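You operate a simulated robot arm through the tools that you are given. There is no shell and no other tool. Be economical: measure what you need, move in short steps, check, and stop when the job is done.

You are at the controls of a simulated robot arm. One attempt, no reset.

TASK
Lay out the teal top, red shorts and blue socks on the folding chair.
Fine: the top lies in the blue dresser drawer; shut it again; the other shorts stay; drop nothing. Set down upright: folded teal top, what you pick out.

It is judged by the outcome, as a careful person would: the job done as asked, and still so three seconds after it is handed in. It fails if anything else is knocked over, pushed out of place, dropped, spilled or broken.

THE ROBOT
A 7-joint arm with a four-finger gripper on a trunk, on a base that drives. Base frame: it is fixed to the floor where the robot stands at the start and does not move with it; the origin is under the middle of the robot, x ahead of it, y to its left, z up. Lengths are in m, angles in degrees, forces in N, time in s.
With the tool pointing down near the work surface it reaches from about 0.1 to 0.78 m from the robot's upright axis, wherever it stands. Its first joint turns from -69.0 to 172.0 degrees. Places, roughly: blue dresser drawer [0.9, 0, 0.4]; divider [0.9, 0, 0.4]; seat of the folding chair [-0.3, -0.8, 0.4]. Payload 3.67 kg.
The tool frame sits at the grasp point between the pads (the TCP): z along the fingers, y along the line on which they close. The tips reach 0.028 m beyond it. The gripper opens to 0.112 m. The gripper's body begins 0.073 m behind the TCP.
Orientation is that of the tool frame in the base frame, as [roll, pitch, yaw] about the fixed x, y, z axes, in that order (R = Rz(yaw) Ry(pitch) Rx(roll)). With the fingers straight down and closing along the base's y, the tool's x points along the base's -x, its y along +y and its z along -z.

THE INTERFACE
- The arm moves only by the tool nudge_tool. Its argument "motion" is a list of rows, each an object of numbers (a shift or turn left out is 0, a gripper value left out holds the last): "claw": the finger opening in m, from 0 to 0.112; "dx", "dy", "dz": the shift along the tool's x, y, z in m; "ax", "ay", "az": the turn, a rotation vector about the tool's x, y, z in degrees. In form: [{"claw": .., "dx": .., "dy": .., "dz": .., "ax": .., "ay": .., "az": ..}, ...]. A call has 1 to 8 rows; each row shifts and turns the commanded pose from where the row before left it, along the tool's axes as they then stand. A row lasts 0.2 s, in which the tool goes at most 0.05 m and 8.6 degrees; a call with a longer step from one row to the next is refused whole, and so is a gripper value outside its range. A pose out of reach is approached as far as the arm can. The call stops where the force on the tool passes 40 N (or 10 N more than at its start, if that is more) or the arm is blocked; 0.2 s more then pass. Each finger halts on what it meets, pressing with about 36 N; the grip force reading is that of the motor and also rises with nothing between the fingers. The clock runs only during rows and for 0.2 s after the last one: add rows that do not move to give the fingers time. The reply holds the time, the measured pose of the TCP, the force on the tool along the base axes, the opening and the grip force, in the units named above and with some noise, with the torque about the TCP (base axes, N m) and any sound that the robot's microphone picked up.
- Cameras (640 x 400 px; columns grow to the right, rows downward): "scene" is now at [0.0888, -0.0607, 1.242]; the picture's right is [-0.85, -0.53, -0.00], its down [-0.44, 0.70, -0.57] and it looks along [0.30, -0.48, -0.82] (base axes); focal length 214 px, centre (320, 200). "wrist" rides on the gripper at [0.06, -0.018, -0.104] in the tool frame; the picture's right is [0.29, 0.96, 0.00], its down [-0.80, 0.24, -0.55] and it looks along [-0.53, 0.16, 0.83] (tool axes); focal length 234 px, centre (320, 200). There is no depth. A picture from a camera that has moved, and an enlarged one, comes with that camera's place and axes in the base frame and with its lens.
- get_image(camera): a new picture of that camera. It takes no simulated time.
- move_column(by): slides the trunk up (or, below 0, down) by that many m; the arm and the scene camera ride with it, the base frame stays. It gives what a move gives, with no picture.
- roll_base(legs): drives the robot by 1 to 6 legs, each [ahead, turn to the left] in m and degrees, along the robot's own axes; the way and the turn of a leg run together, so that a leg with both is an arc; at most 1.5 m and 180 degrees a leg. The arm and the cameras ride along, it lands a little off, and it stops where it bumps. It gives what a move gives.
- turn_head(pan, tilt): turns the head with the scene camera to pan (to the left, within 86 degrees either way) and tilt (down, from -29 to 69), counted from straight ahead of the robot. It gives what a move gives.
- close_up(camera, box): a new picture of the part [left, top, right, bottom] of that camera's present view, enlarged. It takes no simulated time.
- sign_off(): hands the job in; it is judged then, once.

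Work in short steps. Places have to be worked out from the pictures, the camera data and where the tool is seen: move nearer, look again, correct. Check each grasp and each placing, and mend what went wrong. You have 120 turns and 90 pictures in all, those below and enlarged ones among them. Open the gripper and draw the arm clear of the work before you hand the job in, unless the task says otherwise; then end with one line.

The tools are called after "Emit:" as a command line: name --argument value ..., lists and objects as JSON in quotes. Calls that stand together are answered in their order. nudge_tool: Moves the arm, as the interface text tells. Its arguments: {"type":"object","properties":{"motion":{"type":"array","items":{"type":"object","properties":{"claw":{"type":"number"},"dx":{"type":"number"},"dy":{"type":"number"},"dz":{"type":"number"},"ax":{"type":"number"},"ay":{"type":"number"},"az":{"type":"number"}}}}},"required":["motion"]} The other tools are called the same way: move_column (by) slides the trunk up or down; roll_base (legs) drives the base; turn_head (pan, tilt) turns the head that bears the scene camera; get_image (camera) takes a picture; close_up (camera, box) takes an enlarged picture of a part of a camera's view; sign_off () hands the job in.

At the start:

```text
time_s: 0.0
ee_pos: [0.4265, -0.598, 0.7175]
tcp_rot: [180.0, -0.1, 179.9]
wrist_force: [-0.6, -0.1, 0.8]
torque: [0.01, 0.02, 0.01]
width: 0.1119
finger_force: 0.0
trunk travel left (down, up): [-0.4, 0.44]
robot x, y, heading: [-0.0, -0.0016, -0.2]
head pan, tilt: [-58.0, 55.3]
```

scene: 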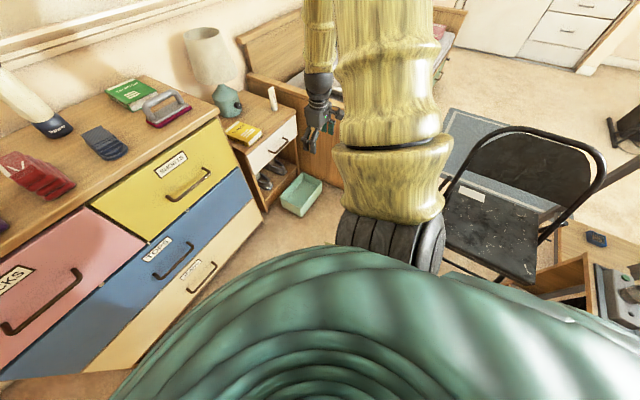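
wrist: 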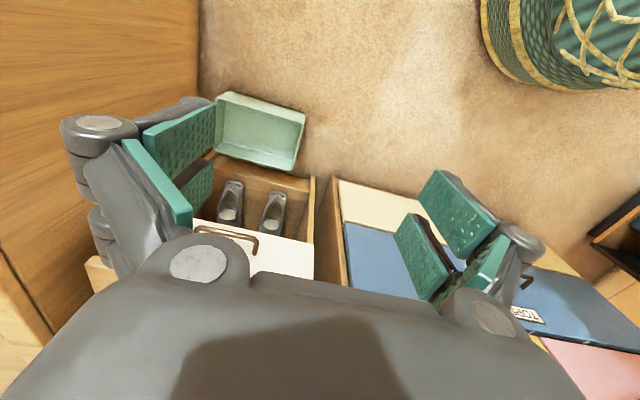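

I'll survey the dresser first, by turning the head straight ahead.

Emit:
turn_head --pan 0 --tilt 40

Emit:
get_image --camera "scene"

```text
time_s: 1.3
ee_pos: [0.4279, -0.5975, 0.7177]
tcp_rot: [-180.0, -0.1, -180.0]
wrist_force: [-0.3, 0.4, 0.1]
torque: [0.01, 0.01, 0.0]
width: 0.1118
finger_force: 0.1
trunk travel left (down, up): [-0.4, 0.44]
robot x, y, heading: [-0.0013, 0.003, 0.1]
head pan, tilt: [0.0, 40.0]
```

```text
87 pictures are left
camera scene: at [0.1358, 0.0001, 1.263], right [0.0, -1.0, 0.0], down [-0.64, 0.0, -0.77], along [0.77, 0.0, -0.64], focal length 214 px, centre (320, 200)
```

scene: 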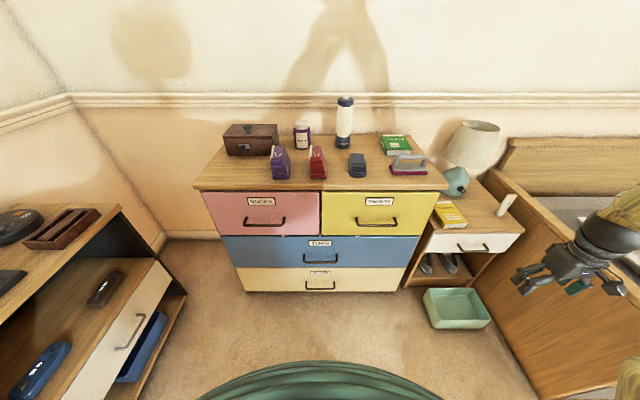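

The dresser is straight ahead; I'll enlarge its top and fronts.

Emit:
close_up --camera "scene" --box '[190, 80, 470, 300]'

Emit:
turn_head --pan -86 --tilt 40

Emit:
get_image --camera "scene"

Emit:
turn_head --pan 70 --tilt 40

Emit:
get_image --camera "scene"

```text
1.82 times, centred on (330, 190) of scene
camera zoom: at [0.1358, 0.0001, 1.263], right [0.0, -1.0, 0.0], down [-0.64, 0.0, -0.77], along [0.77, 0.0, -0.64], focal length 390 px, centre (302, 218)
```

zoom: 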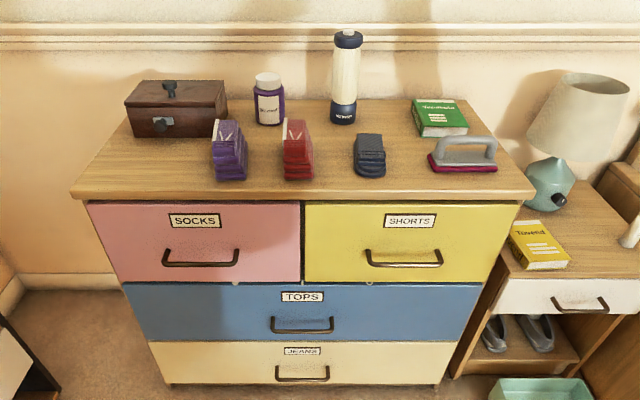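

```text
time_s: 2.9
ee_pos: [0.4272, -0.5969, 0.7177]
tcp_rot: [179.9, -0.1, 180.0]
wrist_force: [1.0, -0.5, 1.4]
torque: [-0.02, -0.02, 0.01]
width: 0.1121
finger_force: 0.0
trunk travel left (down, up): [-0.4, 0.44]
robot x, y, heading: [0.0029, -0.0031, 0.1]
head pan, tilt: [-85.9, 40.0]
```

```text
85 pictures are left
camera scene: at [0.0568, -0.0846, 1.263], right [-1.0, -0.07, 0.0], down [-0.05, 0.64, -0.77], along [0.05, -0.76, -0.64], focal length 214 px, centre (320, 200)
```

scene: 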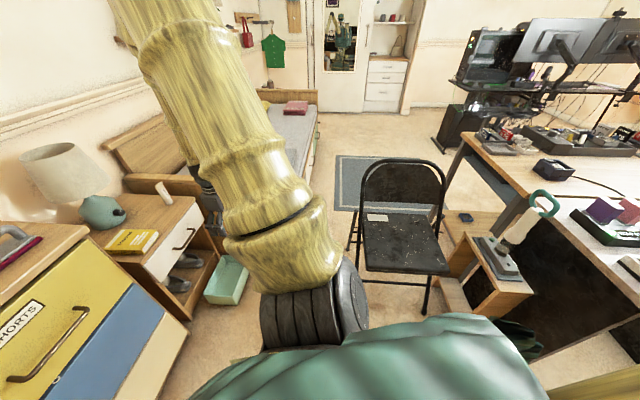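

```text
time_s: 5.3
ee_pos: [0.4267, -0.5974, 0.7161]
tcp_rot: [-180.0, -0.1, 179.9]
wrist_force: [-0.6, -1.2, -0.1]
torque: [0.03, -0.02, -0.02]
width: 0.1118
finger_force: 0.1
trunk travel left (down, up): [-0.4, 0.44]
robot x, y, heading: [-0.0013, -0.003, -0.3]
head pan, tilt: [70.0, 40.0]
```

```text
84 pictures are left
camera scene: at [0.0799, 0.0801, 1.263], right [0.94, -0.34, 0.0], down [-0.22, -0.6, -0.77], along [0.26, 0.72, -0.64], focal length 214 px, centre (320, 200)
```

scene: 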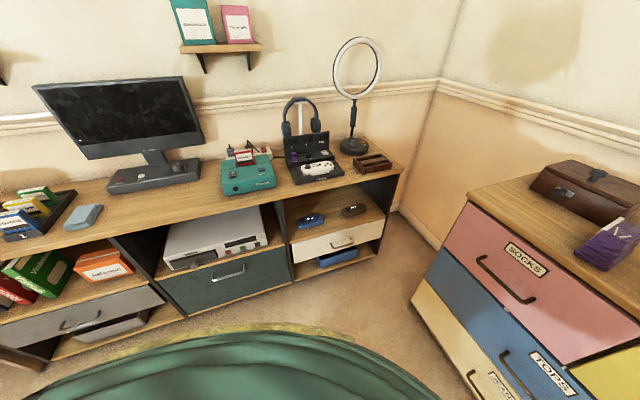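

The folded items on the dresser top look like candidates. I'll enlarge them.

Emit:
turn_head --pan 0 --tilt 40

Emit:
close_up --camera "scene" --box '[260, 130, 380, 205]'

Emit:
close_up --camera "scene" --box '[200, 180, 450, 300]'

```text
time_s: 6.7
ee_pos: [0.4272, -0.597, 0.7182]
tcp_rot: [-180.0, 0.0, 180.0]
wrist_force: [0.1, 0.3, -0.5]
torque: [-0.04, 0.0, -0.01]
width: 0.1121
finger_force: 0.0
trunk travel left (down, up): [-0.4, 0.44]
robot x, y, heading: [0.0011, 0.0, -0.1]
head pan, tilt: [0.0, 40.0]
```

```text
5.33 times, centred on (320, 168) of scene
camera zoom: at [0.1358, 0.0003, 1.263], right [0.0, -1.0, 0.0], down [-0.64, 0.0, -0.77], along [0.77, 0.0, -0.64], focal length 1144 px, centre (320, 373)
```

zoom: 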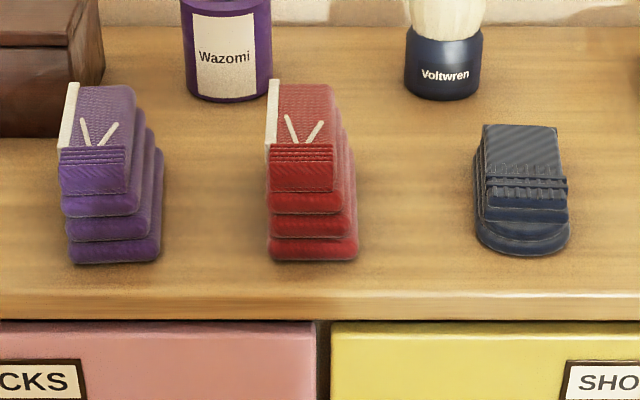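

```text
2.56 times, centred on (325, 240) of scene
camera zoom: at [0.1358, 0.0003, 1.263], right [0.0, -1.0, 0.0], down [-0.64, 0.0, -0.77], along [0.77, 0.0, -0.64], focal length 549 px, centre (307, 98)
```

zoom: 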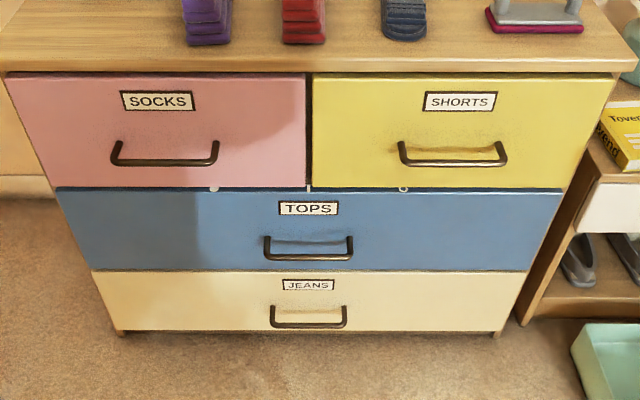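

Red shorts (y≈0) and navy-blue socks (y≈-0.15) are on the dresser top (z≈0.79, x≈0.85), and the purple shorts stay. I'll raise the trunk, then swing the arm in above the dresser front.

Emit:
move_column --by 0.3

Emit:
nudge_tool --motion '[{"dy": 0.05}, {"dy": 0.05}, {"dy": 0.05}, {"dy": 0.05}, {"dy": 0.05}, {"dy": 0.05}, {"dy": 0.05}, {"dy": 0.05}]'

Emit:
get_image --camera "wrist"

Emit:
get_image --camera "scene"

```text
time_s: 9.7
ee_pos: [0.4275, -0.5984, 1.0176]
tcp_rot: [180.0, 0.1, 180.0]
wrist_force: [-0.3, -0.3, 0.1]
torque: [-0.01, -0.01, 0.0]
width: 0.1119
finger_force: 0.0
trunk travel left (down, up): [-0.7, 0.14]
robot x, y, heading: [-0.0016, -0.0013, 0.0]
head pan, tilt: [0.0, 40.0]
```

```text
time_s: 11.5
ee_pos: [0.4504, -0.2, 1.0179]
tcp_rot: [-179.8, -0.2, 179.9]
wrist_force: [0.9, 1.2, 0.2]
torque: [-0.03, 0.01, -0.01]
width: 0.112
finger_force: 0.0
out of reach, approached as far as the arm can: row 5, 6, 7
trunk travel left (down, up): [-0.7, 0.14]
robot x, y, heading: [-0.0013, -0.0035, 0.0]
head pan, tilt: [0.0, 40.0]
```

```text
81 pictures are left
camera wrist: at [0.3917, -0.218, 1.1226], right [-0.29, 0.96, 0.0], down [0.8, 0.24, 0.55], along [0.53, 0.16, -0.83], focal length 234 px, centre (320, 200)
```

wrist: 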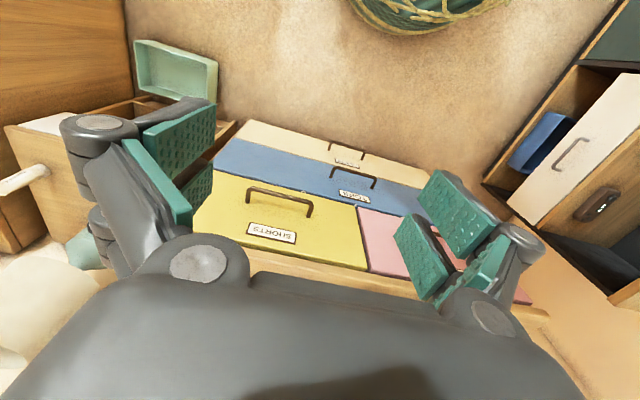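

```text
80 pictures are left
camera scene: at [0.1357, 0.0029, 1.563], right [0.0, -1.0, 0.0], down [-0.64, 0.0, -0.77], along [0.77, 0.0, -0.64], focal length 214 px, centre (320, 200)
```

scene: 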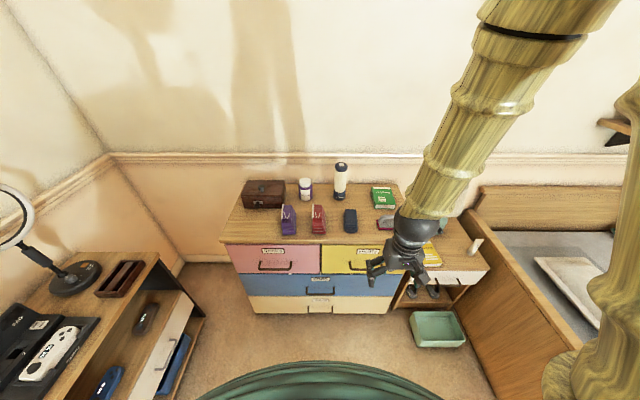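

The view is clear. I'll drive ahead 0.2 m so the dresser top falls within reach, then look again.

Emit:
roll_base --legs '[[0.2, 0]]'

Emit:
get_image --camera "wrist"

Emit:
get_image --camera "scene"

```text
time_s: 13.1
ee_pos: [0.6504, -0.2011, 1.0172]
tcp_rot: [-180.0, -0.1, -179.9]
wrist_force: [0.8, 0.7, -0.1]
torque: [0.0, -0.02, 0.0]
width: 0.1122
finger_force: 0.0
trunk travel left (down, up): [-0.7, 0.14]
robot x, y, heading: [0.2033, 0.0034, 0.0]
head pan, tilt: [0.0, 40.0]
```

```text
79 pictures are left
camera wrist: at [0.5919, -0.2195, 1.1218], right [-0.29, 0.96, 0.0], down [0.8, 0.24, 0.55], along [0.53, 0.16, -0.83], focal length 234 px, centre (320, 200)
```

wrist: 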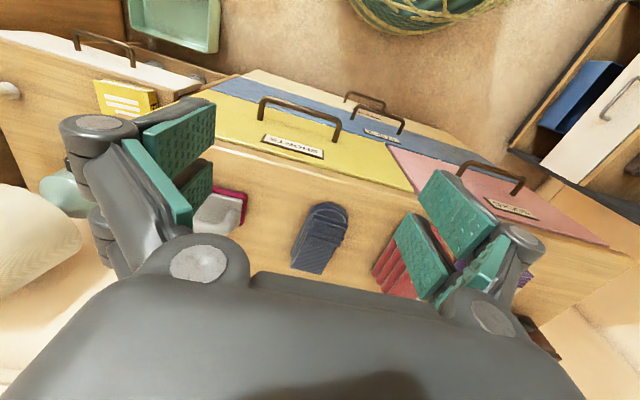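

```text
78 pictures are left
camera scene: at [0.3359, 0.0007, 1.5628], right [0.0, -1.0, 0.0], down [-0.64, 0.0, -0.77], along [0.77, 0.0, -0.64], focal length 214 px, centre (320, 200)
```

scene: 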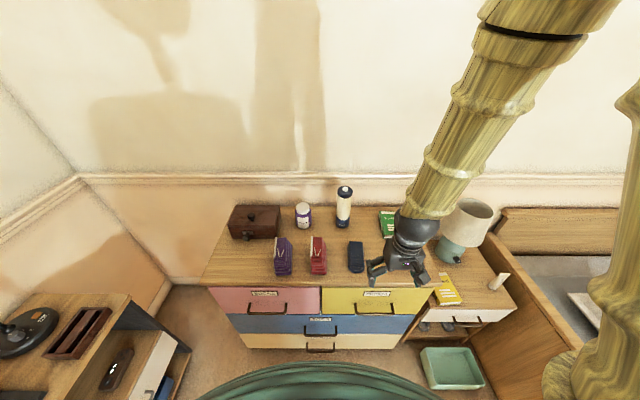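

I'll enlarge the items from here to fix their positions.

Emit:
close_up --camera "scene" --box '[250, 210, 410, 310]'

Emit:
close_up --camera "wrist" --box '[200, 80, 520, 280]'

```text
4.00 times, centred on (330, 260) of scene
camera zoom: at [0.3359, 0.0007, 1.5628], right [0.0, -1.0, 0.0], down [-0.64, 0.0, -0.77], along [0.77, 0.0, -0.64], focal length 858 px, centre (280, -40)
```

zoom: 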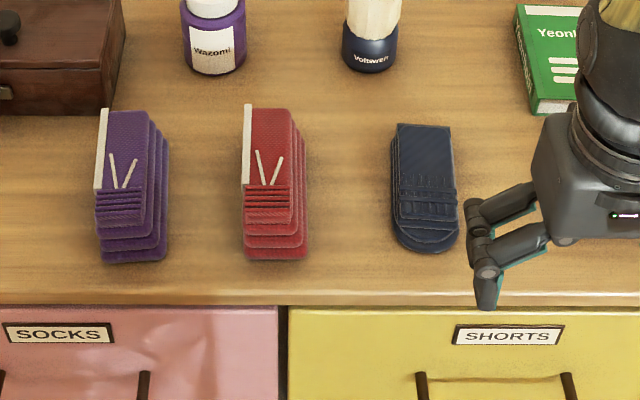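

```text
2.00 times, centred on (360, 180) of wrist
camera zoom: at [0.5919, -0.2195, 1.1218], right [-0.29, 0.96, 0.0], down [0.8, 0.24, 0.55], along [0.53, 0.16, -0.83], focal length 468 px, centre (240, 240)
```

zoom: 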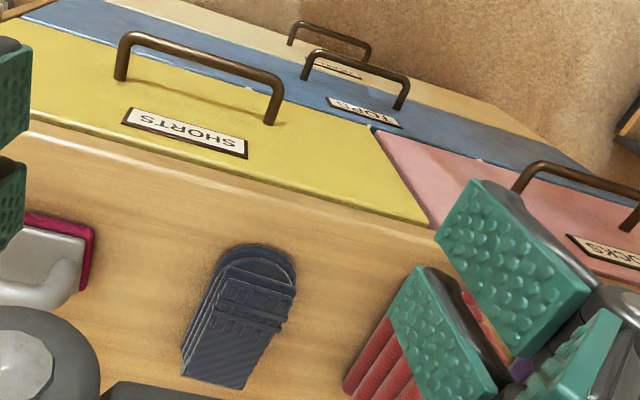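

Triangulating gives the dresser top at z≈0.82 with its front edge at x≈0.75. The socks sit at about (0.845,-0.14) and the red shorts at about (0.84,0.005). I'll move above the socks.

Emit:
nudge_tool --motion '[{"dx": -0.045, "dy": 0.0155, "claw": 0.095}, {"dx": -0.045, "dy": 0.0155}, {"dx": -0.045, "dy": 0.0155}, {"dx": -0.045, "dy": 0.0155}, {"dx": -0.012, "dz": 0.045}, {"dz": 0.02}]'

Emit:
get_image --camera "wrist"

Emit:
get_image --camera "scene"

```text
time_s: 14.5
ee_pos: [0.8415, -0.1404, 0.9535]
tcp_rot: [180.0, 0.0, -179.9]
wrist_force: [0.2, 1.5, -0.3]
torque: [-0.02, 0.02, -0.01]
width: 0.0948
finger_force: 0.1
trunk travel left (down, up): [-0.7, 0.14]
robot x, y, heading: [0.1974, 0.0034, 0.2]
head pan, tilt: [0.0, 40.0]
```

```text
75 pictures are left
camera wrist: at [0.7829, -0.1588, 1.0566], right [-0.29, 0.96, 0.0], down [0.8, 0.24, 0.55], along [0.53, 0.16, -0.83], focal length 234 px, centre (320, 200)
```

wrist: 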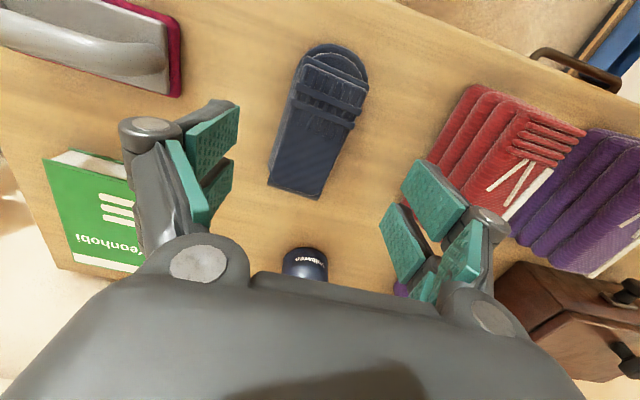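

```text
74 pictures are left
camera scene: at [0.3338, 0.0017, 1.5631], right [0.0, -1.0, 0.0], down [-0.64, 0.0, -0.77], along [0.77, 0.0, -0.64], focal length 214 px, centre (320, 200)
```

scene: 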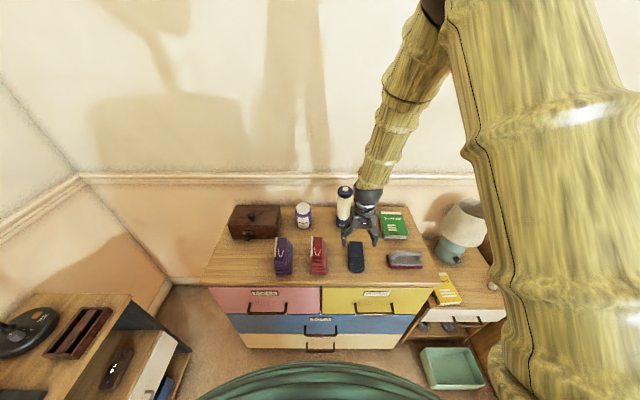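

The socks are centred at about (0.843,-0.144), width about 0.057 and aligned with x. I'll shift slightly and descend to z≈0.865.

Emit:
nudge_tool --motion '[{"dy": -0.004, "dz": 0.03}, {"dz": 0.03}, {"dz": 0.028}]'

Emit:
get_image --camera "wrist"

Emit:
close_up --camera "scene" --box '[300, 180, 430, 280]'

```text
time_s: 15.3
ee_pos: [0.8448, -0.143, 0.864]
tcp_rot: [-180.0, 0.0, -180.0]
wrist_force: [0.5, 0.1, -0.7]
torque: [0.01, 0.02, 0.0]
width: 0.0948
finger_force: 0.1
trunk travel left (down, up): [-0.7, 0.14]
robot x, y, heading: [0.1997, 0.0009, -0.1]
head pan, tilt: [0.0, 40.0]
```

```text
73 pictures are left
camera wrist: at [0.785, -0.1611, 0.9668], right [-0.29, 0.96, 0.0], down [0.8, 0.24, 0.55], along [0.53, 0.16, -0.83], focal length 234 px, centre (320, 200)
```

wrist: 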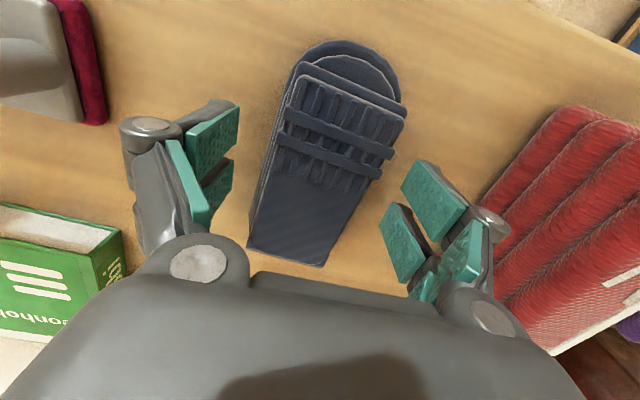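

```text
4.00 times, centred on (365, 230) of scene
camera zoom: at [0.336, 0.0005, 1.5629], right [0.0, -1.0, 0.0], down [-0.64, 0.0, -0.77], along [0.77, 0.0, -0.64], focal length 858 px, centre (140, 80)
```

zoom: 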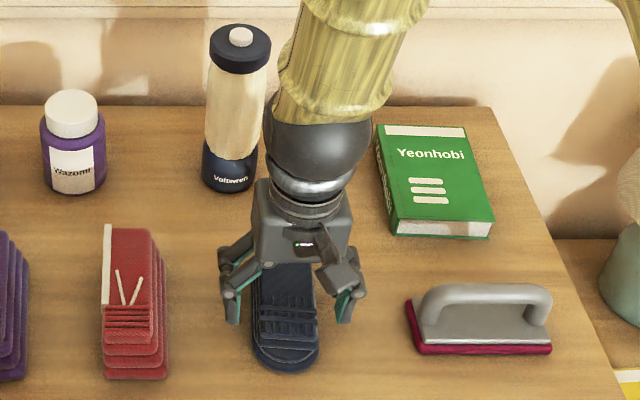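

The socks lie between the fingers. I'll descend 12 mm more and close.

Emit:
nudge_tool --motion '[{"dz": 0.006}, {"dz": 0.006}]'

Emit:
get_image --camera "wrist"

```text
time_s: 15.9
ee_pos: [0.8423, -0.142, 0.853]
tcp_rot: [179.9, -0.1, -179.9]
wrist_force: [-0.1, -0.9, 1.2]
torque: [0.03, -0.01, 0.0]
width: 0.095
finger_force: 0.1
trunk travel left (down, up): [-0.7, 0.14]
robot x, y, heading: [0.1996, -0.0008, 0.2]
head pan, tilt: [0.0, 40.0]
```

```text
71 pictures are left
camera wrist: at [0.7828, -0.1611, 0.9564], right [-0.29, 0.96, 0.0], down [0.8, 0.24, 0.55], along [0.53, 0.16, -0.83], focal length 234 px, centre (320, 200)
```

wrist: 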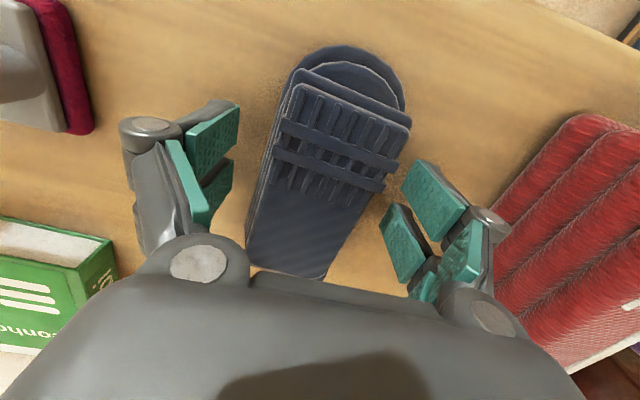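

No contact yet, so I'll probe down a little more to find the surface.

Emit:
nudge_tool --motion '[{"dz": 0.004}, {"dz": 0.004}]'

```text
time_s: 16.5
ee_pos: [0.8413, -0.1425, 0.8445]
tcp_rot: [180.0, 0.1, -180.0]
wrist_force: [-0.1, 0.4, -0.2]
torque: [0.0, 0.01, -0.01]
width: 0.0949
finger_force: 0.0
trunk travel left (down, up): [-0.7, 0.14]
robot x, y, heading: [0.2013, -0.0014, 0.3]
head pan, tilt: [0.0, 40.0]
```

Still free. I'll probe 8 mm more.

Emit:
nudge_tool --motion '[{"dz": 0.004}, {"dz": 0.004}]'

Emit:
close_up --camera "scene" --box '[325, 210, 405, 270]'

```text
time_s: 17.1
ee_pos: [0.8413, -0.1413, 0.84]
tcp_rot: [180.0, 0.2, -180.0]
wrist_force: [-1.2, -0.9, 40.7]
torque: [-0.18, 0.14, 0.04]
width: 0.0999
finger_force: 21.3
trunk travel left (down, up): [-0.7, 0.14]
robot x, y, heading: [0.2044, 0.0002, 0.0]
head pan, tilt: [0.0, 40.0]
```

```text
6.67 times, centred on (365, 240) of scene
camera zoom: at [0.3323, 0.0015, 1.5638], right [0.0, -1.0, 0.0], down [-0.64, 0.0, -0.77], along [0.77, 0.0, -0.64], focal length 1430 px, centre (20, -67)
```

zoom: 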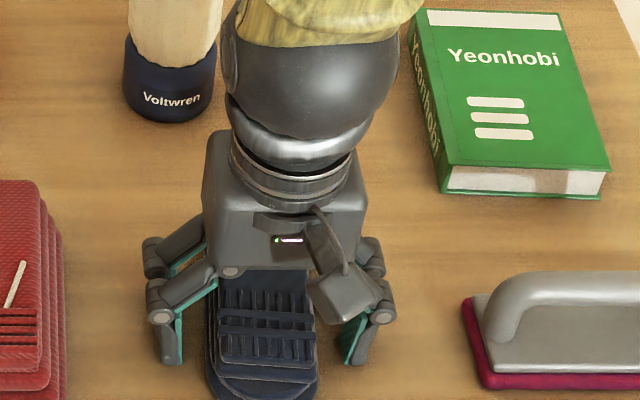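

Contact puts the dresser top at z≈0.812. I'll back off 7 mm and close.

Emit:
nudge_tool --motion '[{"dz": -0.007}, {"claw": 0.03}, {"claw": 0.03}, {"claw": 0.03}, {"claw": 0.03}]'

Emit:
get_image --camera "wrist"

```text
time_s: 17.9
ee_pos: [0.8403, -0.1416, 0.8506]
tcp_rot: [-180.0, 0.3, -179.9]
wrist_force: [-13.4, 3.5, 36.6]
torque: [0.39, 1.15, 0.12]
width: 0.0655
finger_force: 35.9
trunk travel left (down, up): [-0.7, 0.14]
robot x, y, heading: [0.1974, 0.0021, 0.1]
head pan, tilt: [0.0, 40.0]
stopped in row 3: the force on the tool passed its limit at 56 N (the readings are from after the stop); the commanded pose is now the measured one
```

```text
69 pictures are left
camera wrist: at [0.7811, -0.1606, 0.9528], right [-0.29, 0.96, 0.0], down [0.79, 0.24, 0.56], along [0.54, 0.16, -0.83], focal length 234 px, centre (320, 200)
```

wrist: 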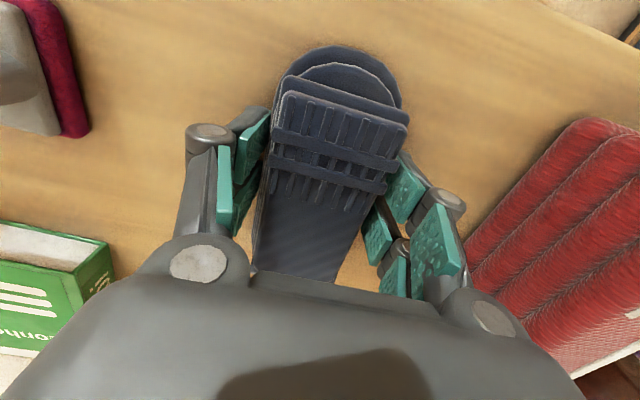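

The fingertips swing downward as they close and press the table. I'll rise a few mm while gripping to relieve it.

Emit:
nudge_tool --motion '[{"claw": 0.03, "dz": -0.003}, {"dz": -0.003}, {}]'

Emit:
get_image --camera "wrist"

```text
time_s: 18.7
ee_pos: [0.8427, -0.1436, 0.8515]
tcp_rot: [-180.0, 0.2, -179.9]
wrist_force: [0.6, -0.6, -0.9]
torque: [0.01, -0.02, -0.01]
width: 0.0655
finger_force: 35.7
trunk travel left (down, up): [-0.7, 0.14]
robot x, y, heading: [0.1979, -0.0002, 0.1]
head pan, tilt: [0.0, 40.0]
```

```text
68 pictures are left
camera wrist: at [0.7837, -0.1609, 0.9555], right [-0.29, 0.96, 0.0], down [0.8, 0.24, 0.56], along [0.53, 0.16, -0.83], focal length 234 px, centre (320, 200)
```

wrist: 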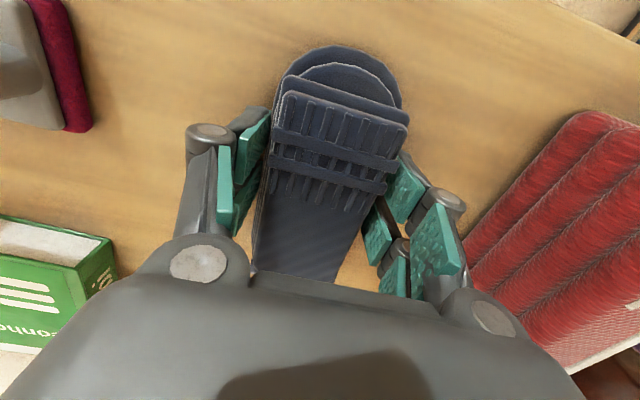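

Force is back to zero and the grip holds at 0.0655. I'll lift 10 cm and check.

Emit:
nudge_tool --motion '[{"dz": -0.02}, {"dz": -0.03}, {"dz": -0.03}, {"dz": -0.03}]'

Emit:
get_image --camera "wrist"

Emit:
get_image --camera "scene"

```text
time_s: 19.7
ee_pos: [0.844, -0.1418, 0.9636]
tcp_rot: [-179.9, 0.2, -179.9]
wrist_force: [0.6, -0.2, -0.9]
torque: [0.0, -0.04, 0.0]
width: 0.0652
finger_force: 35.8
trunk travel left (down, up): [-0.7, 0.14]
robot x, y, heading: [0.1983, -0.0023, -0.1]
head pan, tilt: [0.0, 40.0]
```

```text
67 pictures are left
camera wrist: at [0.7836, -0.1608, 1.0676], right [-0.29, 0.96, 0.0], down [0.79, 0.24, 0.56], along [0.53, 0.16, -0.83], focal length 234 px, centre (320, 200)
```

wrist: 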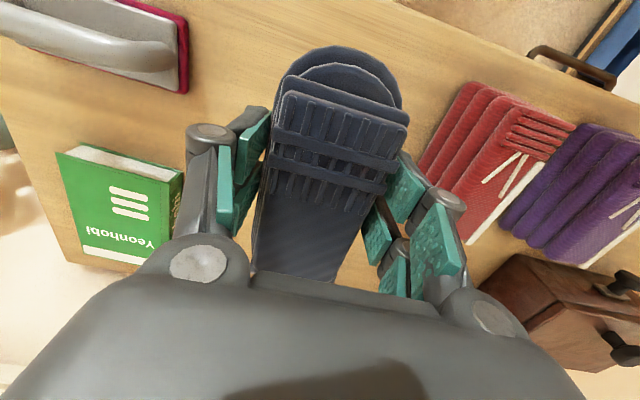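

```text
66 pictures are left
camera scene: at [0.333, 0.0012, 1.5631], right [0.0, -1.0, 0.0], down [-0.64, 0.0, -0.77], along [0.77, 0.0, -0.64], focal length 214 px, centre (320, 200)
```

scene: 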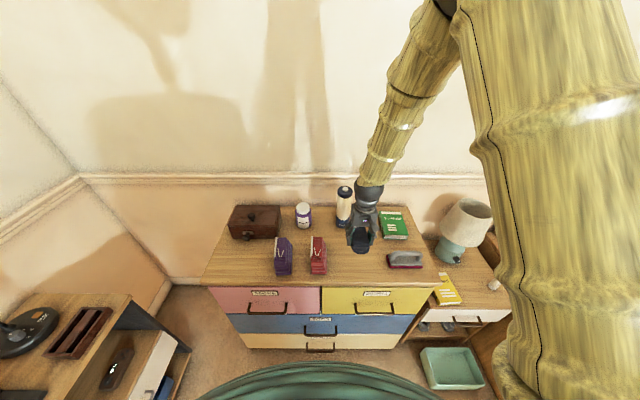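

The socks are held. I'll back off 0.2 m, turn to the right toward the chair, and look.

Emit:
nudge_tool --motion '[{"dz": -0.04}, {"dx": 0.04}, {"dx": 0.04}]'

Emit:
roll_base --legs '[[-0.2, 0], [0, -90]]'

Emit:
turn_head --pan -15 --tilt 45

Emit:
get_image --camera "scene"

Emit:
get_image --camera "wrist"

```text
time_s: 20.5
ee_pos: [0.7624, -0.1431, 1.003]
tcp_rot: [179.9, 0.3, -179.9]
wrist_force: [-0.5, 0.3, 0.6]
torque: [0.01, -0.04, -0.02]
width: 0.0654
finger_force: 36.4
trunk travel left (down, up): [-0.7, 0.14]
robot x, y, heading: [0.1973, 0.0028, 0.0]
head pan, tilt: [0.0, 40.0]
```

```text
time_s: 25.9
ee_pos: [-0.157, -0.5612, 1.0013]
tcp_rot: [180.0, 0.1, 88.6]
wrist_force: [-0.1, -0.1, -1.0]
torque: [-0.04, -0.05, 0.0]
width: 0.0651
finger_force: 36.1
trunk travel left (down, up): [-0.7, 0.14]
robot x, y, heading: [0.002, 0.0016, -91.2]
head pan, tilt: [0.0, 40.0]
```

```text
time_s: 26.7
ee_pos: [-0.1559, -0.5617, 1.0024]
tcp_rot: [-180.0, 0.2, 88.6]
wrist_force: [0.1, 0.5, 0.4]
torque: [-0.01, 0.0, 0.02]
width: 0.0654
finger_force: 35.8
trunk travel left (down, up): [-0.7, 0.14]
robot x, y, heading: [-0.0009, 0.0006, -91.2]
head pan, tilt: [-15.0, 45.0]
```

```text
65 pictures are left
camera scene: at [-0.023, -0.1275, 1.5557], right [-0.96, 0.28, 0.0], down [0.2, 0.68, -0.71], along [-0.2, -0.68, -0.71], focal length 214 px, centre (320, 200)
```

scene: 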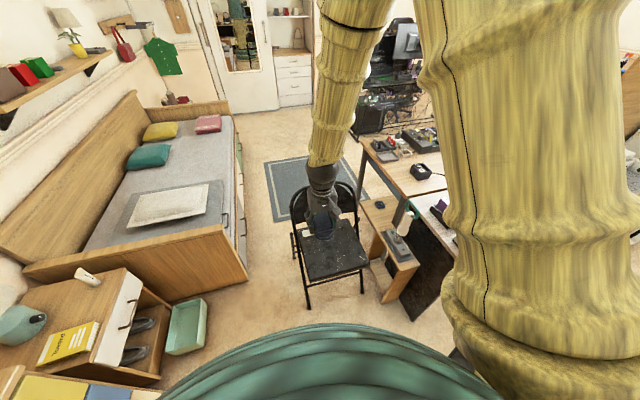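

```text
64 pictures are left
camera wrist: at [-0.1719, -0.5011, 1.1053], right [0.96, 0.27, 0.0], down [0.22, -0.8, 0.56], along [0.15, -0.54, -0.83], focal length 234 px, centre (320, 200)
```

wrist: 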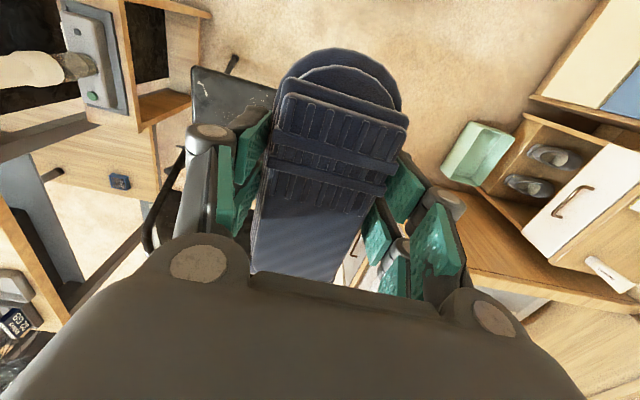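

I'll enlarge the chair to locate its seat corners and the pale thing on it.

Emit:
close_up --camera "scene" --box '[260, 160, 420, 310]'

```text
2.67 times, centred on (340, 235) of scene
camera zoom: at [-0.023, -0.1275, 1.5557], right [-0.96, 0.28, 0.0], down [0.2, 0.68, -0.71], along [-0.2, -0.68, -0.71], focal length 572 px, centre (267, 107)
```

zoom: 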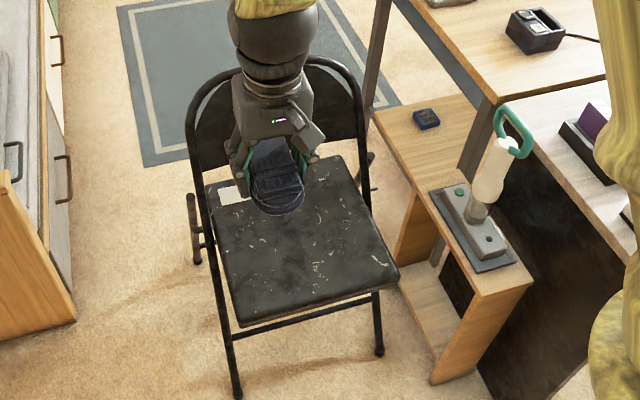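

Seat spans roughly x −0.47..−0.11, y −0.99..−0.63, with a pale card or label near (−0.175,−0.95) that I'll keep clear of. I'll plan the socks at (−0.41,−0.72), so I drive ahead 0.15 and move over that spot.

Emit:
roll_base --legs '[[0.15, 0]]'

Emit:
nudge_tool --motion '[{"dy": -0.05}, {"dy": -0.05}, {"dy": -0.05}, {"dy": -0.05}, {"dy": -0.05}]'

Emit:
get_image --camera "scene"

```text
time_s: 28.1
ee_pos: [-0.157, -0.713, 1.0019]
tcp_rot: [180.0, 0.1, 88.8]
wrist_force: [-0.1, -1.1, 0.0]
torque: [0.04, 0.0, 0.01]
width: 0.0651
finger_force: 36.2
trunk travel left (down, up): [-0.7, 0.14]
robot x, y, heading: [-0.003, -0.148, -91.0]
head pan, tilt: [-15.0, 45.0]
```

```text
time_s: 29.3
ee_pos: [-0.4098, -0.7109, 1.0007]
tcp_rot: [179.9, 0.1, 88.9]
wrist_force: [-0.6, 0.7, -0.3]
torque: [-0.02, -0.06, 0.01]
width: 0.0653
finger_force: 35.9
trunk travel left (down, up): [-0.7, 0.14]
robot x, y, heading: [-0.0013, -0.1481, -91.2]
head pan, tilt: [-15.0, 45.0]
```

```text
62 pictures are left
camera scene: at [-0.0291, -0.2767, 1.5557], right [-0.96, 0.28, 0.0], down [0.2, 0.68, -0.71], along [-0.19, -0.68, -0.71], focal length 214 px, centre (320, 200)
```

scene: 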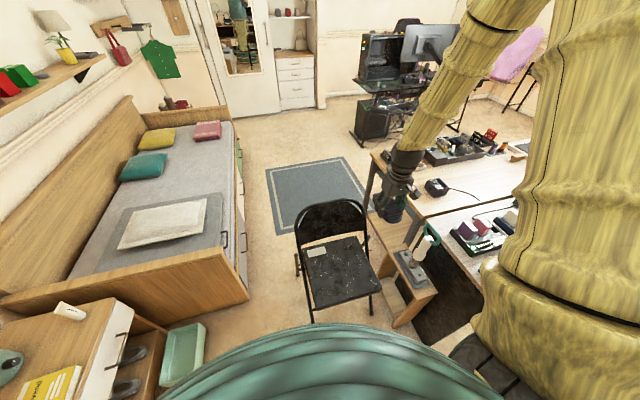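

The seat is fully visible and two views agree on z≈0.43. I'll lower the trunk in stages and watch the arm against the desk.

Emit:
move_column --by -0.25

Emit:
get_image --camera "scene"

```text
time_s: 31.9
ee_pos: [-0.4082, -0.7107, 0.7515]
tcp_rot: [180.0, 0.2, 88.8]
wrist_force: [-0.6, 0.4, -0.5]
torque: [0.01, 0.02, 0.0]
width: 0.065
finger_force: 35.7
trunk travel left (down, up): [-0.45, 0.39]
robot x, y, heading: [-0.0031, -0.1483, -91.1]
head pan, tilt: [-15.0, 45.0]
```

```text
61 pictures are left
camera scene: at [-0.0262, -0.2769, 1.3058], right [-0.96, 0.28, 0.0], down [0.2, 0.68, -0.71], along [-0.2, -0.68, -0.71], focal length 214 px, centre (320, 200)
```

scene: 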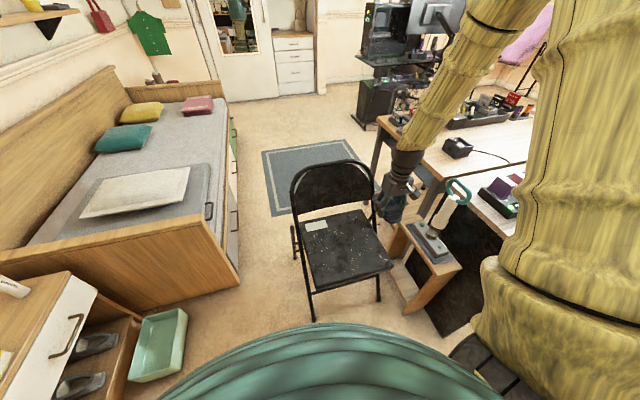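

There's enough clearance. I'll lower another 0.2 m.

Emit:
move_column --by -0.2

Emit:
get_image --camera "scene"

Emit:
get_image --camera "wrist"

```text
time_s: 34.0
ee_pos: [-0.408, -0.7115, 0.551]
tcp_rot: [179.9, 0.1, 88.8]
wrist_force: [-0.1, -0.1, -0.1]
torque: [0.01, -0.02, 0.02]
width: 0.0656
finger_force: 36.3
trunk travel left (down, up): [-0.25, 0.59]
robot x, y, heading: [-0.0017, -0.1512, -91.3]
head pan, tilt: [-15.0, 45.0]
```

```text
60 pictures are left
camera scene: at [-0.0261, -0.2769, 1.1058], right [-0.96, 0.28, 0.0], down [0.2, 0.68, -0.71], along [-0.2, -0.68, -0.71], focal length 214 px, centre (320, 200)
```

scene: 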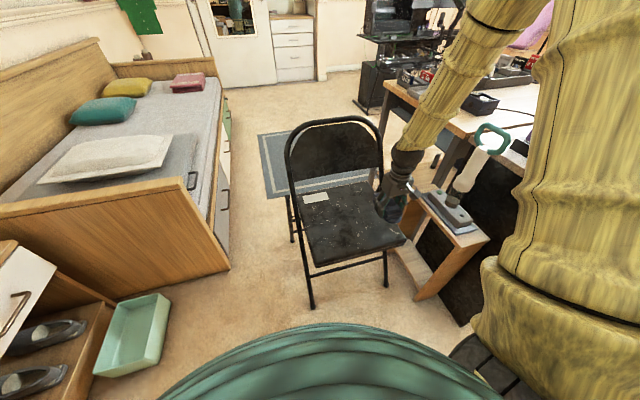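

```text
59 pictures are left
camera wrist: at [-0.4244, -0.6507, 0.6544], right [0.96, 0.27, 0.0], down [0.22, -0.8, 0.56], along [0.15, -0.54, -0.83], focal length 234 px, centre (320, 200)
```

wrist: 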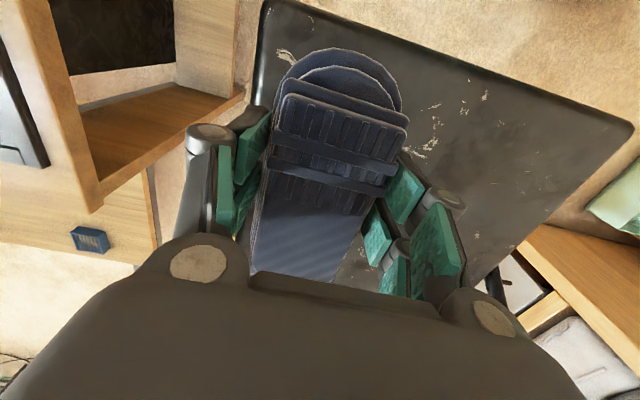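

The seat edge is well clear of the socks. I'll shift 15 mm back and 5 mm inward, then lower toward the seat.

Emit:
nudge_tool --motion '[{"dx": -0.015, "dy": 0.005, "dz": 0.02}, {"dz": 0.03}, {"dz": 0.02}, {"dz": 0.004}, {"dz": 0.003}, {"dz": 0.003}]'

```text
time_s: 35.4
ee_pos: [-0.4027, -0.7265, 0.4705]
tcp_rot: [180.0, 0.1, 88.8]
wrist_force: [-0.1, -0.3, -1.1]
torque: [0.0, 0.01, 0.01]
width: 0.0652
finger_force: 36.3
trunk travel left (down, up): [-0.25, 0.59]
robot x, y, heading: [-0.0031, -0.1489, -91.0]
head pan, tilt: [-15.0, 45.0]
```

No contact yet, so I'll continue in 2–3 mm steps.

Emit:
nudge_tool --motion '[{"dz": 0.003}, {"dz": 0.003}, {"dz": 0.002}]'

Emit:
close_up --camera "scene" --box '[280, 150, 440, 280]'

```text
time_s: 36.2
ee_pos: [-0.4028, -0.7253, 0.4628]
tcp_rot: [179.9, 0.2, 88.8]
wrist_force: [-0.2, 0.7, -0.1]
torque: [0.01, 0.01, 0.02]
width: 0.065
finger_force: 36.1
trunk travel left (down, up): [-0.25, 0.59]
robot x, y, heading: [-0.0021, -0.1478, -90.9]
head pan, tilt: [-15.0, 45.0]
```

```text
3.08 times, centred on (360, 215) of scene
camera zoom: at [-0.0262, -0.277, 1.1057], right [-0.96, 0.28, 0.0], down [0.2, 0.68, -0.71], along [-0.2, -0.68, -0.71], focal length 660 px, centre (197, 154)
```

zoom: 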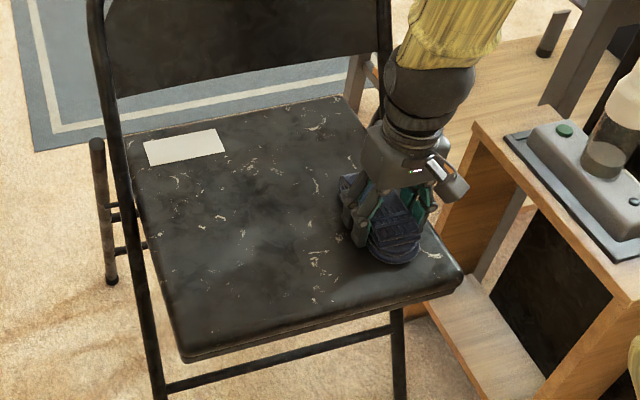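

Nearly there. I'll continue down slowly to contact.

Emit:
nudge_tool --motion '[{"dz": 0.002}, {"dz": 0.002}, {"dz": 0.002}, {"dz": 0.002}]'

```text
time_s: 37.1
ee_pos: [-0.4032, -0.7268, 0.462]
tcp_rot: [-179.9, 0.5, 88.7]
wrist_force: [1.8, 5.8, 32.7]
torque: [0.96, -0.7, 0.2]
width: 0.0651
finger_force: 36.3
trunk travel left (down, up): [-0.25, 0.59]
robot x, y, heading: [-0.0017, -0.1455, -91.1]
head pan, tilt: [-15.0, 45.0]
stopped in row 4: the force on the tool passed its limit at 45 N (the readings are from after the stop); the commanded pose is now the measured one
```

Contact with the seat at TCP z≈0.461. I'll relieve it by 1 mm, open, and rise.

Emit:
nudge_tool --motion '[{"dz": -0.001}, {"claw": 0.08}, {"claw": 0.1}, {}, {"dz": -0.02}, {"dz": -0.05}, {"dz": -0.05}]'

Emit:
get_image --camera "wrist"

Emit:
close_up --camera "scene" --box '[280, 150, 440, 280]'

```text
time_s: 38.7
ee_pos: [-0.4043, -0.7255, 0.5807]
tcp_rot: [-179.9, 0.3, 88.9]
wrist_force: [-0.1, 1.0, 0.6]
torque: [-0.01, 0.0, 0.01]
width: 0.1001
finger_force: 0.1
trunk travel left (down, up): [-0.25, 0.59]
robot x, y, heading: [0.0016, -0.1485, -91.0]
head pan, tilt: [-15.0, 45.0]
```

```text
57 pictures are left
camera wrist: at [-0.4204, -0.6646, 0.6834], right [0.96, 0.27, 0.0], down [0.22, -0.8, 0.56], along [0.15, -0.54, -0.83], focal length 234 px, centre (320, 200)
```

wrist: 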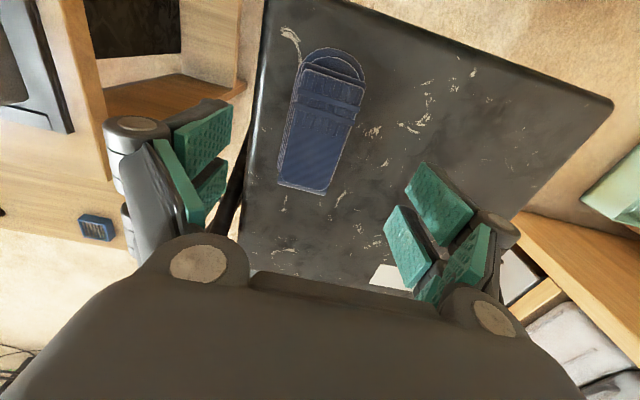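

```text
3.08 times, centred on (360, 215) of scene
camera zoom: at [-0.0258, -0.2768, 1.1057], right [-0.96, 0.28, 0.0], down [0.2, 0.68, -0.71], along [-0.2, -0.68, -0.71], focal length 660 px, centre (197, 154)
```

zoom: 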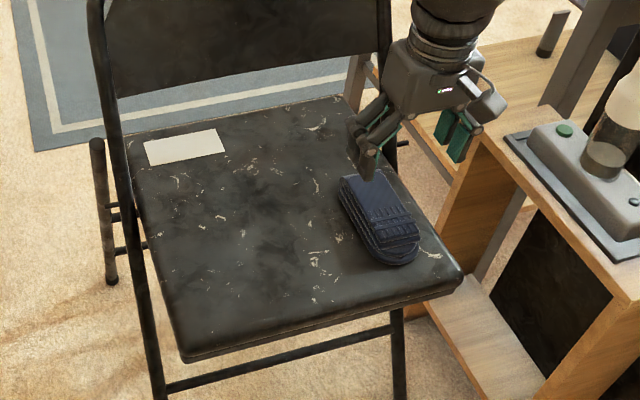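

The socks are upright on the seat. I'll raise the trunk, re-centre the arm, and go back to the dresser for the red shorts.

Emit:
move_column --by 0.45

Emit:
nudge_tool --motion '[{"dy": 0.05, "claw": 0.112}, {"dy": 0.05}, {"dy": 0.05}, {"dy": 0.05}, {"dy": 0.05}]'

Emit:
roll_base --legs '[[-0.148, 0], [0, 91], [0.2, 0]]'

Emit:
get_image --camera "wrist"

```text
refused: 0.45 is not a number from -0.4 to 0.4
```

```text
time_s: 39.9
ee_pos: [-0.1528, -0.7295, 0.5792]
tcp_rot: [-180.0, 0.3, 88.8]
wrist_force: [-0.1, 0.1, -0.4]
torque: [-0.02, -0.03, -0.01]
width: 0.1122
finger_force: 0.0
trunk travel left (down, up): [-0.25, 0.59]
robot x, y, heading: [-0.0023, -0.147, -91.3]
head pan, tilt: [-15.0, 45.0]
```

```text
time_s: 45.7
ee_pos: [0.6407, -0.1591, 0.5783]
tcp_rot: [-179.9, -0.5, 178.6]
wrist_force: [-13.8, 1.2, 2.7]
torque: [-0.08, -1.25, 0.12]
width: 0.1119
finger_force: 0.0
trunk travel left (down, up): [-0.25, 0.59]
robot x, y, heading: [0.0733, -0.007, -1.4]
head pan, tilt: [-15.0, 45.0]
stopped in leg 3: the force on the tool passed its limit at 300 N (the readings are from after the stop); the commanded pose is now the measured one
```

```text
55 pictures are left
camera wrist: at [0.5827, -0.1752, 0.6828], right [-0.26, 0.96, 0.0], down [0.81, 0.22, 0.54], along [0.52, 0.15, -0.84], focal length 234 px, centre (320, 200)
```

wrist: 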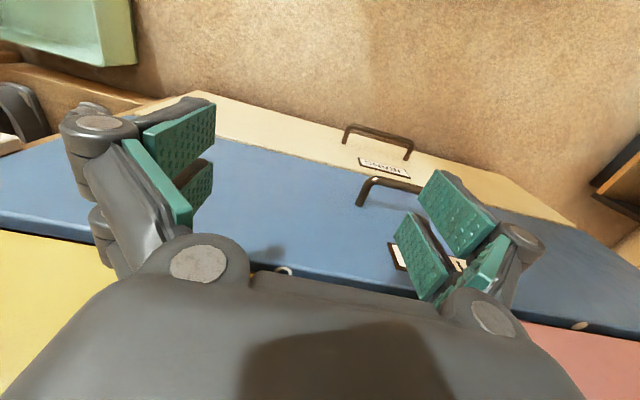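

The column move was refused because 0.4 is its limit, and the arm, still low, bumped the dresser front. I'll back off and inspect.

Emit:
roll_base --legs '[[-0.12, 0]]'

Emit:
turn_head --pan 0 --tilt 30

Emit:
get_image --camera "scene"

```text
time_s: 47.0
ee_pos: [0.5208, -0.1547, 0.5793]
tcp_rot: [-179.9, -0.6, 178.7]
wrist_force: [-0.5, 0.7, -0.3]
torque: [0.01, 0.04, 0.0]
width: 0.1121
finger_force: 0.0
trunk travel left (down, up): [-0.25, 0.59]
robot x, y, heading: [-0.055, -0.0025, -1.3]
head pan, tilt: [-15.0, 45.0]
```

```text
time_s: 47.8
ee_pos: [0.5214, -0.1535, 0.5771]
tcp_rot: [-179.9, -0.6, 178.6]
wrist_force: [-0.2, 0.1, -0.3]
torque: [-0.01, -0.01, -0.06]
width: 0.1122
finger_force: 0.0
trunk travel left (down, up): [-0.25, 0.59]
robot x, y, heading: [-0.0538, -0.0029, -1.4]
head pan, tilt: [0.0, 30.0]
```

```text
54 pictures are left
camera scene: at [0.0881, -0.0038, 1.1283], right [-0.02, -1.0, 0.0], down [-0.5, 0.01, -0.87], along [0.87, -0.02, -0.5], focal length 214 px, centre (320, 200)
```

scene: 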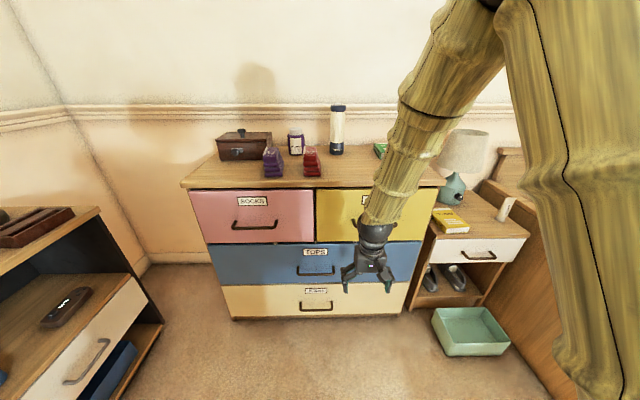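

Everything still stands. I'll raise the trunk 0.4 and view again.

Emit:
move_column --by 0.4

Emit:
close_up --camera "scene" --box '[170, 150, 490, 350]'

```text
time_s: 51.6
ee_pos: [0.5202, -0.1535, 0.9782]
tcp_rot: [-179.8, -0.6, 178.7]
wrist_force: [-0.1, -0.9, -0.8]
torque: [0.0, -0.02, -0.01]
width: 0.1121
finger_force: 0.1
trunk travel left (down, up): [-0.65, 0.19]
robot x, y, heading: [-0.0555, -0.002, -1.4]
head pan, tilt: [0.0, 30.0]
```

```text
2.00 times, centred on (330, 250) of scene
camera zoom: at [0.0882, -0.0038, 1.5283], right [-0.02, -1.0, 0.0], down [-0.5, 0.01, -0.87], along [0.87, -0.02, -0.5], focal length 429 px, centre (300, 100)
```

zoom: 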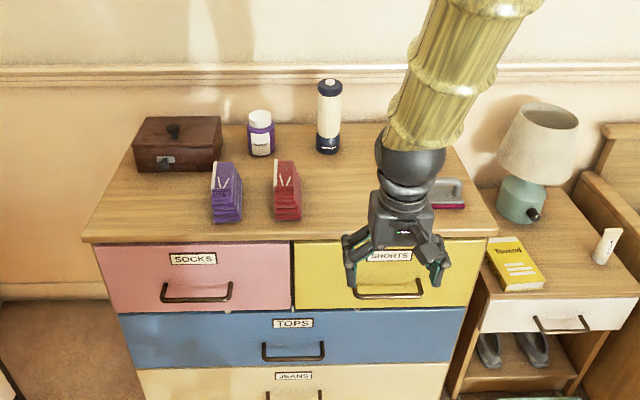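

Nothing was disturbed. I'll drive up to the dresser with the tool now at z≈0.98.

Emit:
roll_base --legs '[[0, 1.4], [0.25, 0]]'

Emit:
nudge_tool --motion '[{"dy": 0.04}, {"dx": -0.02, "dy": 0.04}, {"dx": -0.02, "dy": 0.04}, {"dx": -0.02, "dy": 0.035}]'

Emit:
get_image --camera "wrist"

```text
time_s: 53.8
ee_pos: [0.7778, -0.1414, 0.9781]
tcp_rot: [-179.9, -0.8, 180.0]
wrist_force: [0.6, -0.3, -0.3]
torque: [0.0, 0.04, -0.03]
width: 0.1118
finger_force: 0.1
trunk travel left (down, up): [-0.65, 0.19]
robot x, y, heading: [0.1949, 0.0006, 0.0]
head pan, tilt: [0.0, 30.0]
```

```text
time_s: 54.8
ee_pos: [0.8391, 0.0116, 0.9816]
tcp_rot: [179.5, -0.5, 179.7]
wrist_force: [-0.7, -0.2, 0.5]
torque: [-0.02, 0.01, -0.01]
width: 0.1119
finger_force: 0.0
trunk travel left (down, up): [-0.65, 0.19]
robot x, y, heading: [0.2, -0.0013, -0.2]
head pan, tilt: [0.0, 30.0]
```

```text
52 pictures are left
camera wrist: at [0.7794, -0.0065, 1.0855], right [-0.28, 0.96, 0.01], down [0.8, 0.23, 0.55], along [0.52, 0.16, -0.84], focal length 234 px, centre (320, 200)
```

wrist: 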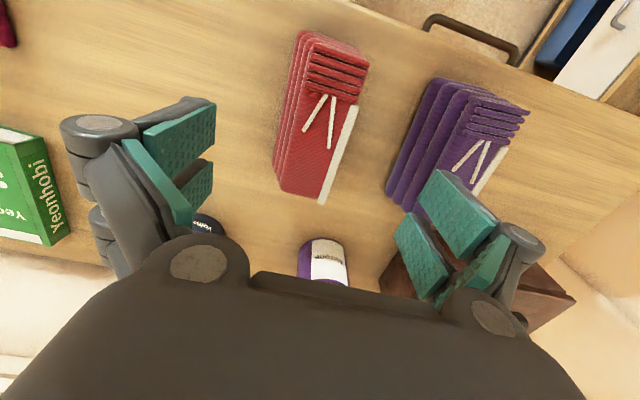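

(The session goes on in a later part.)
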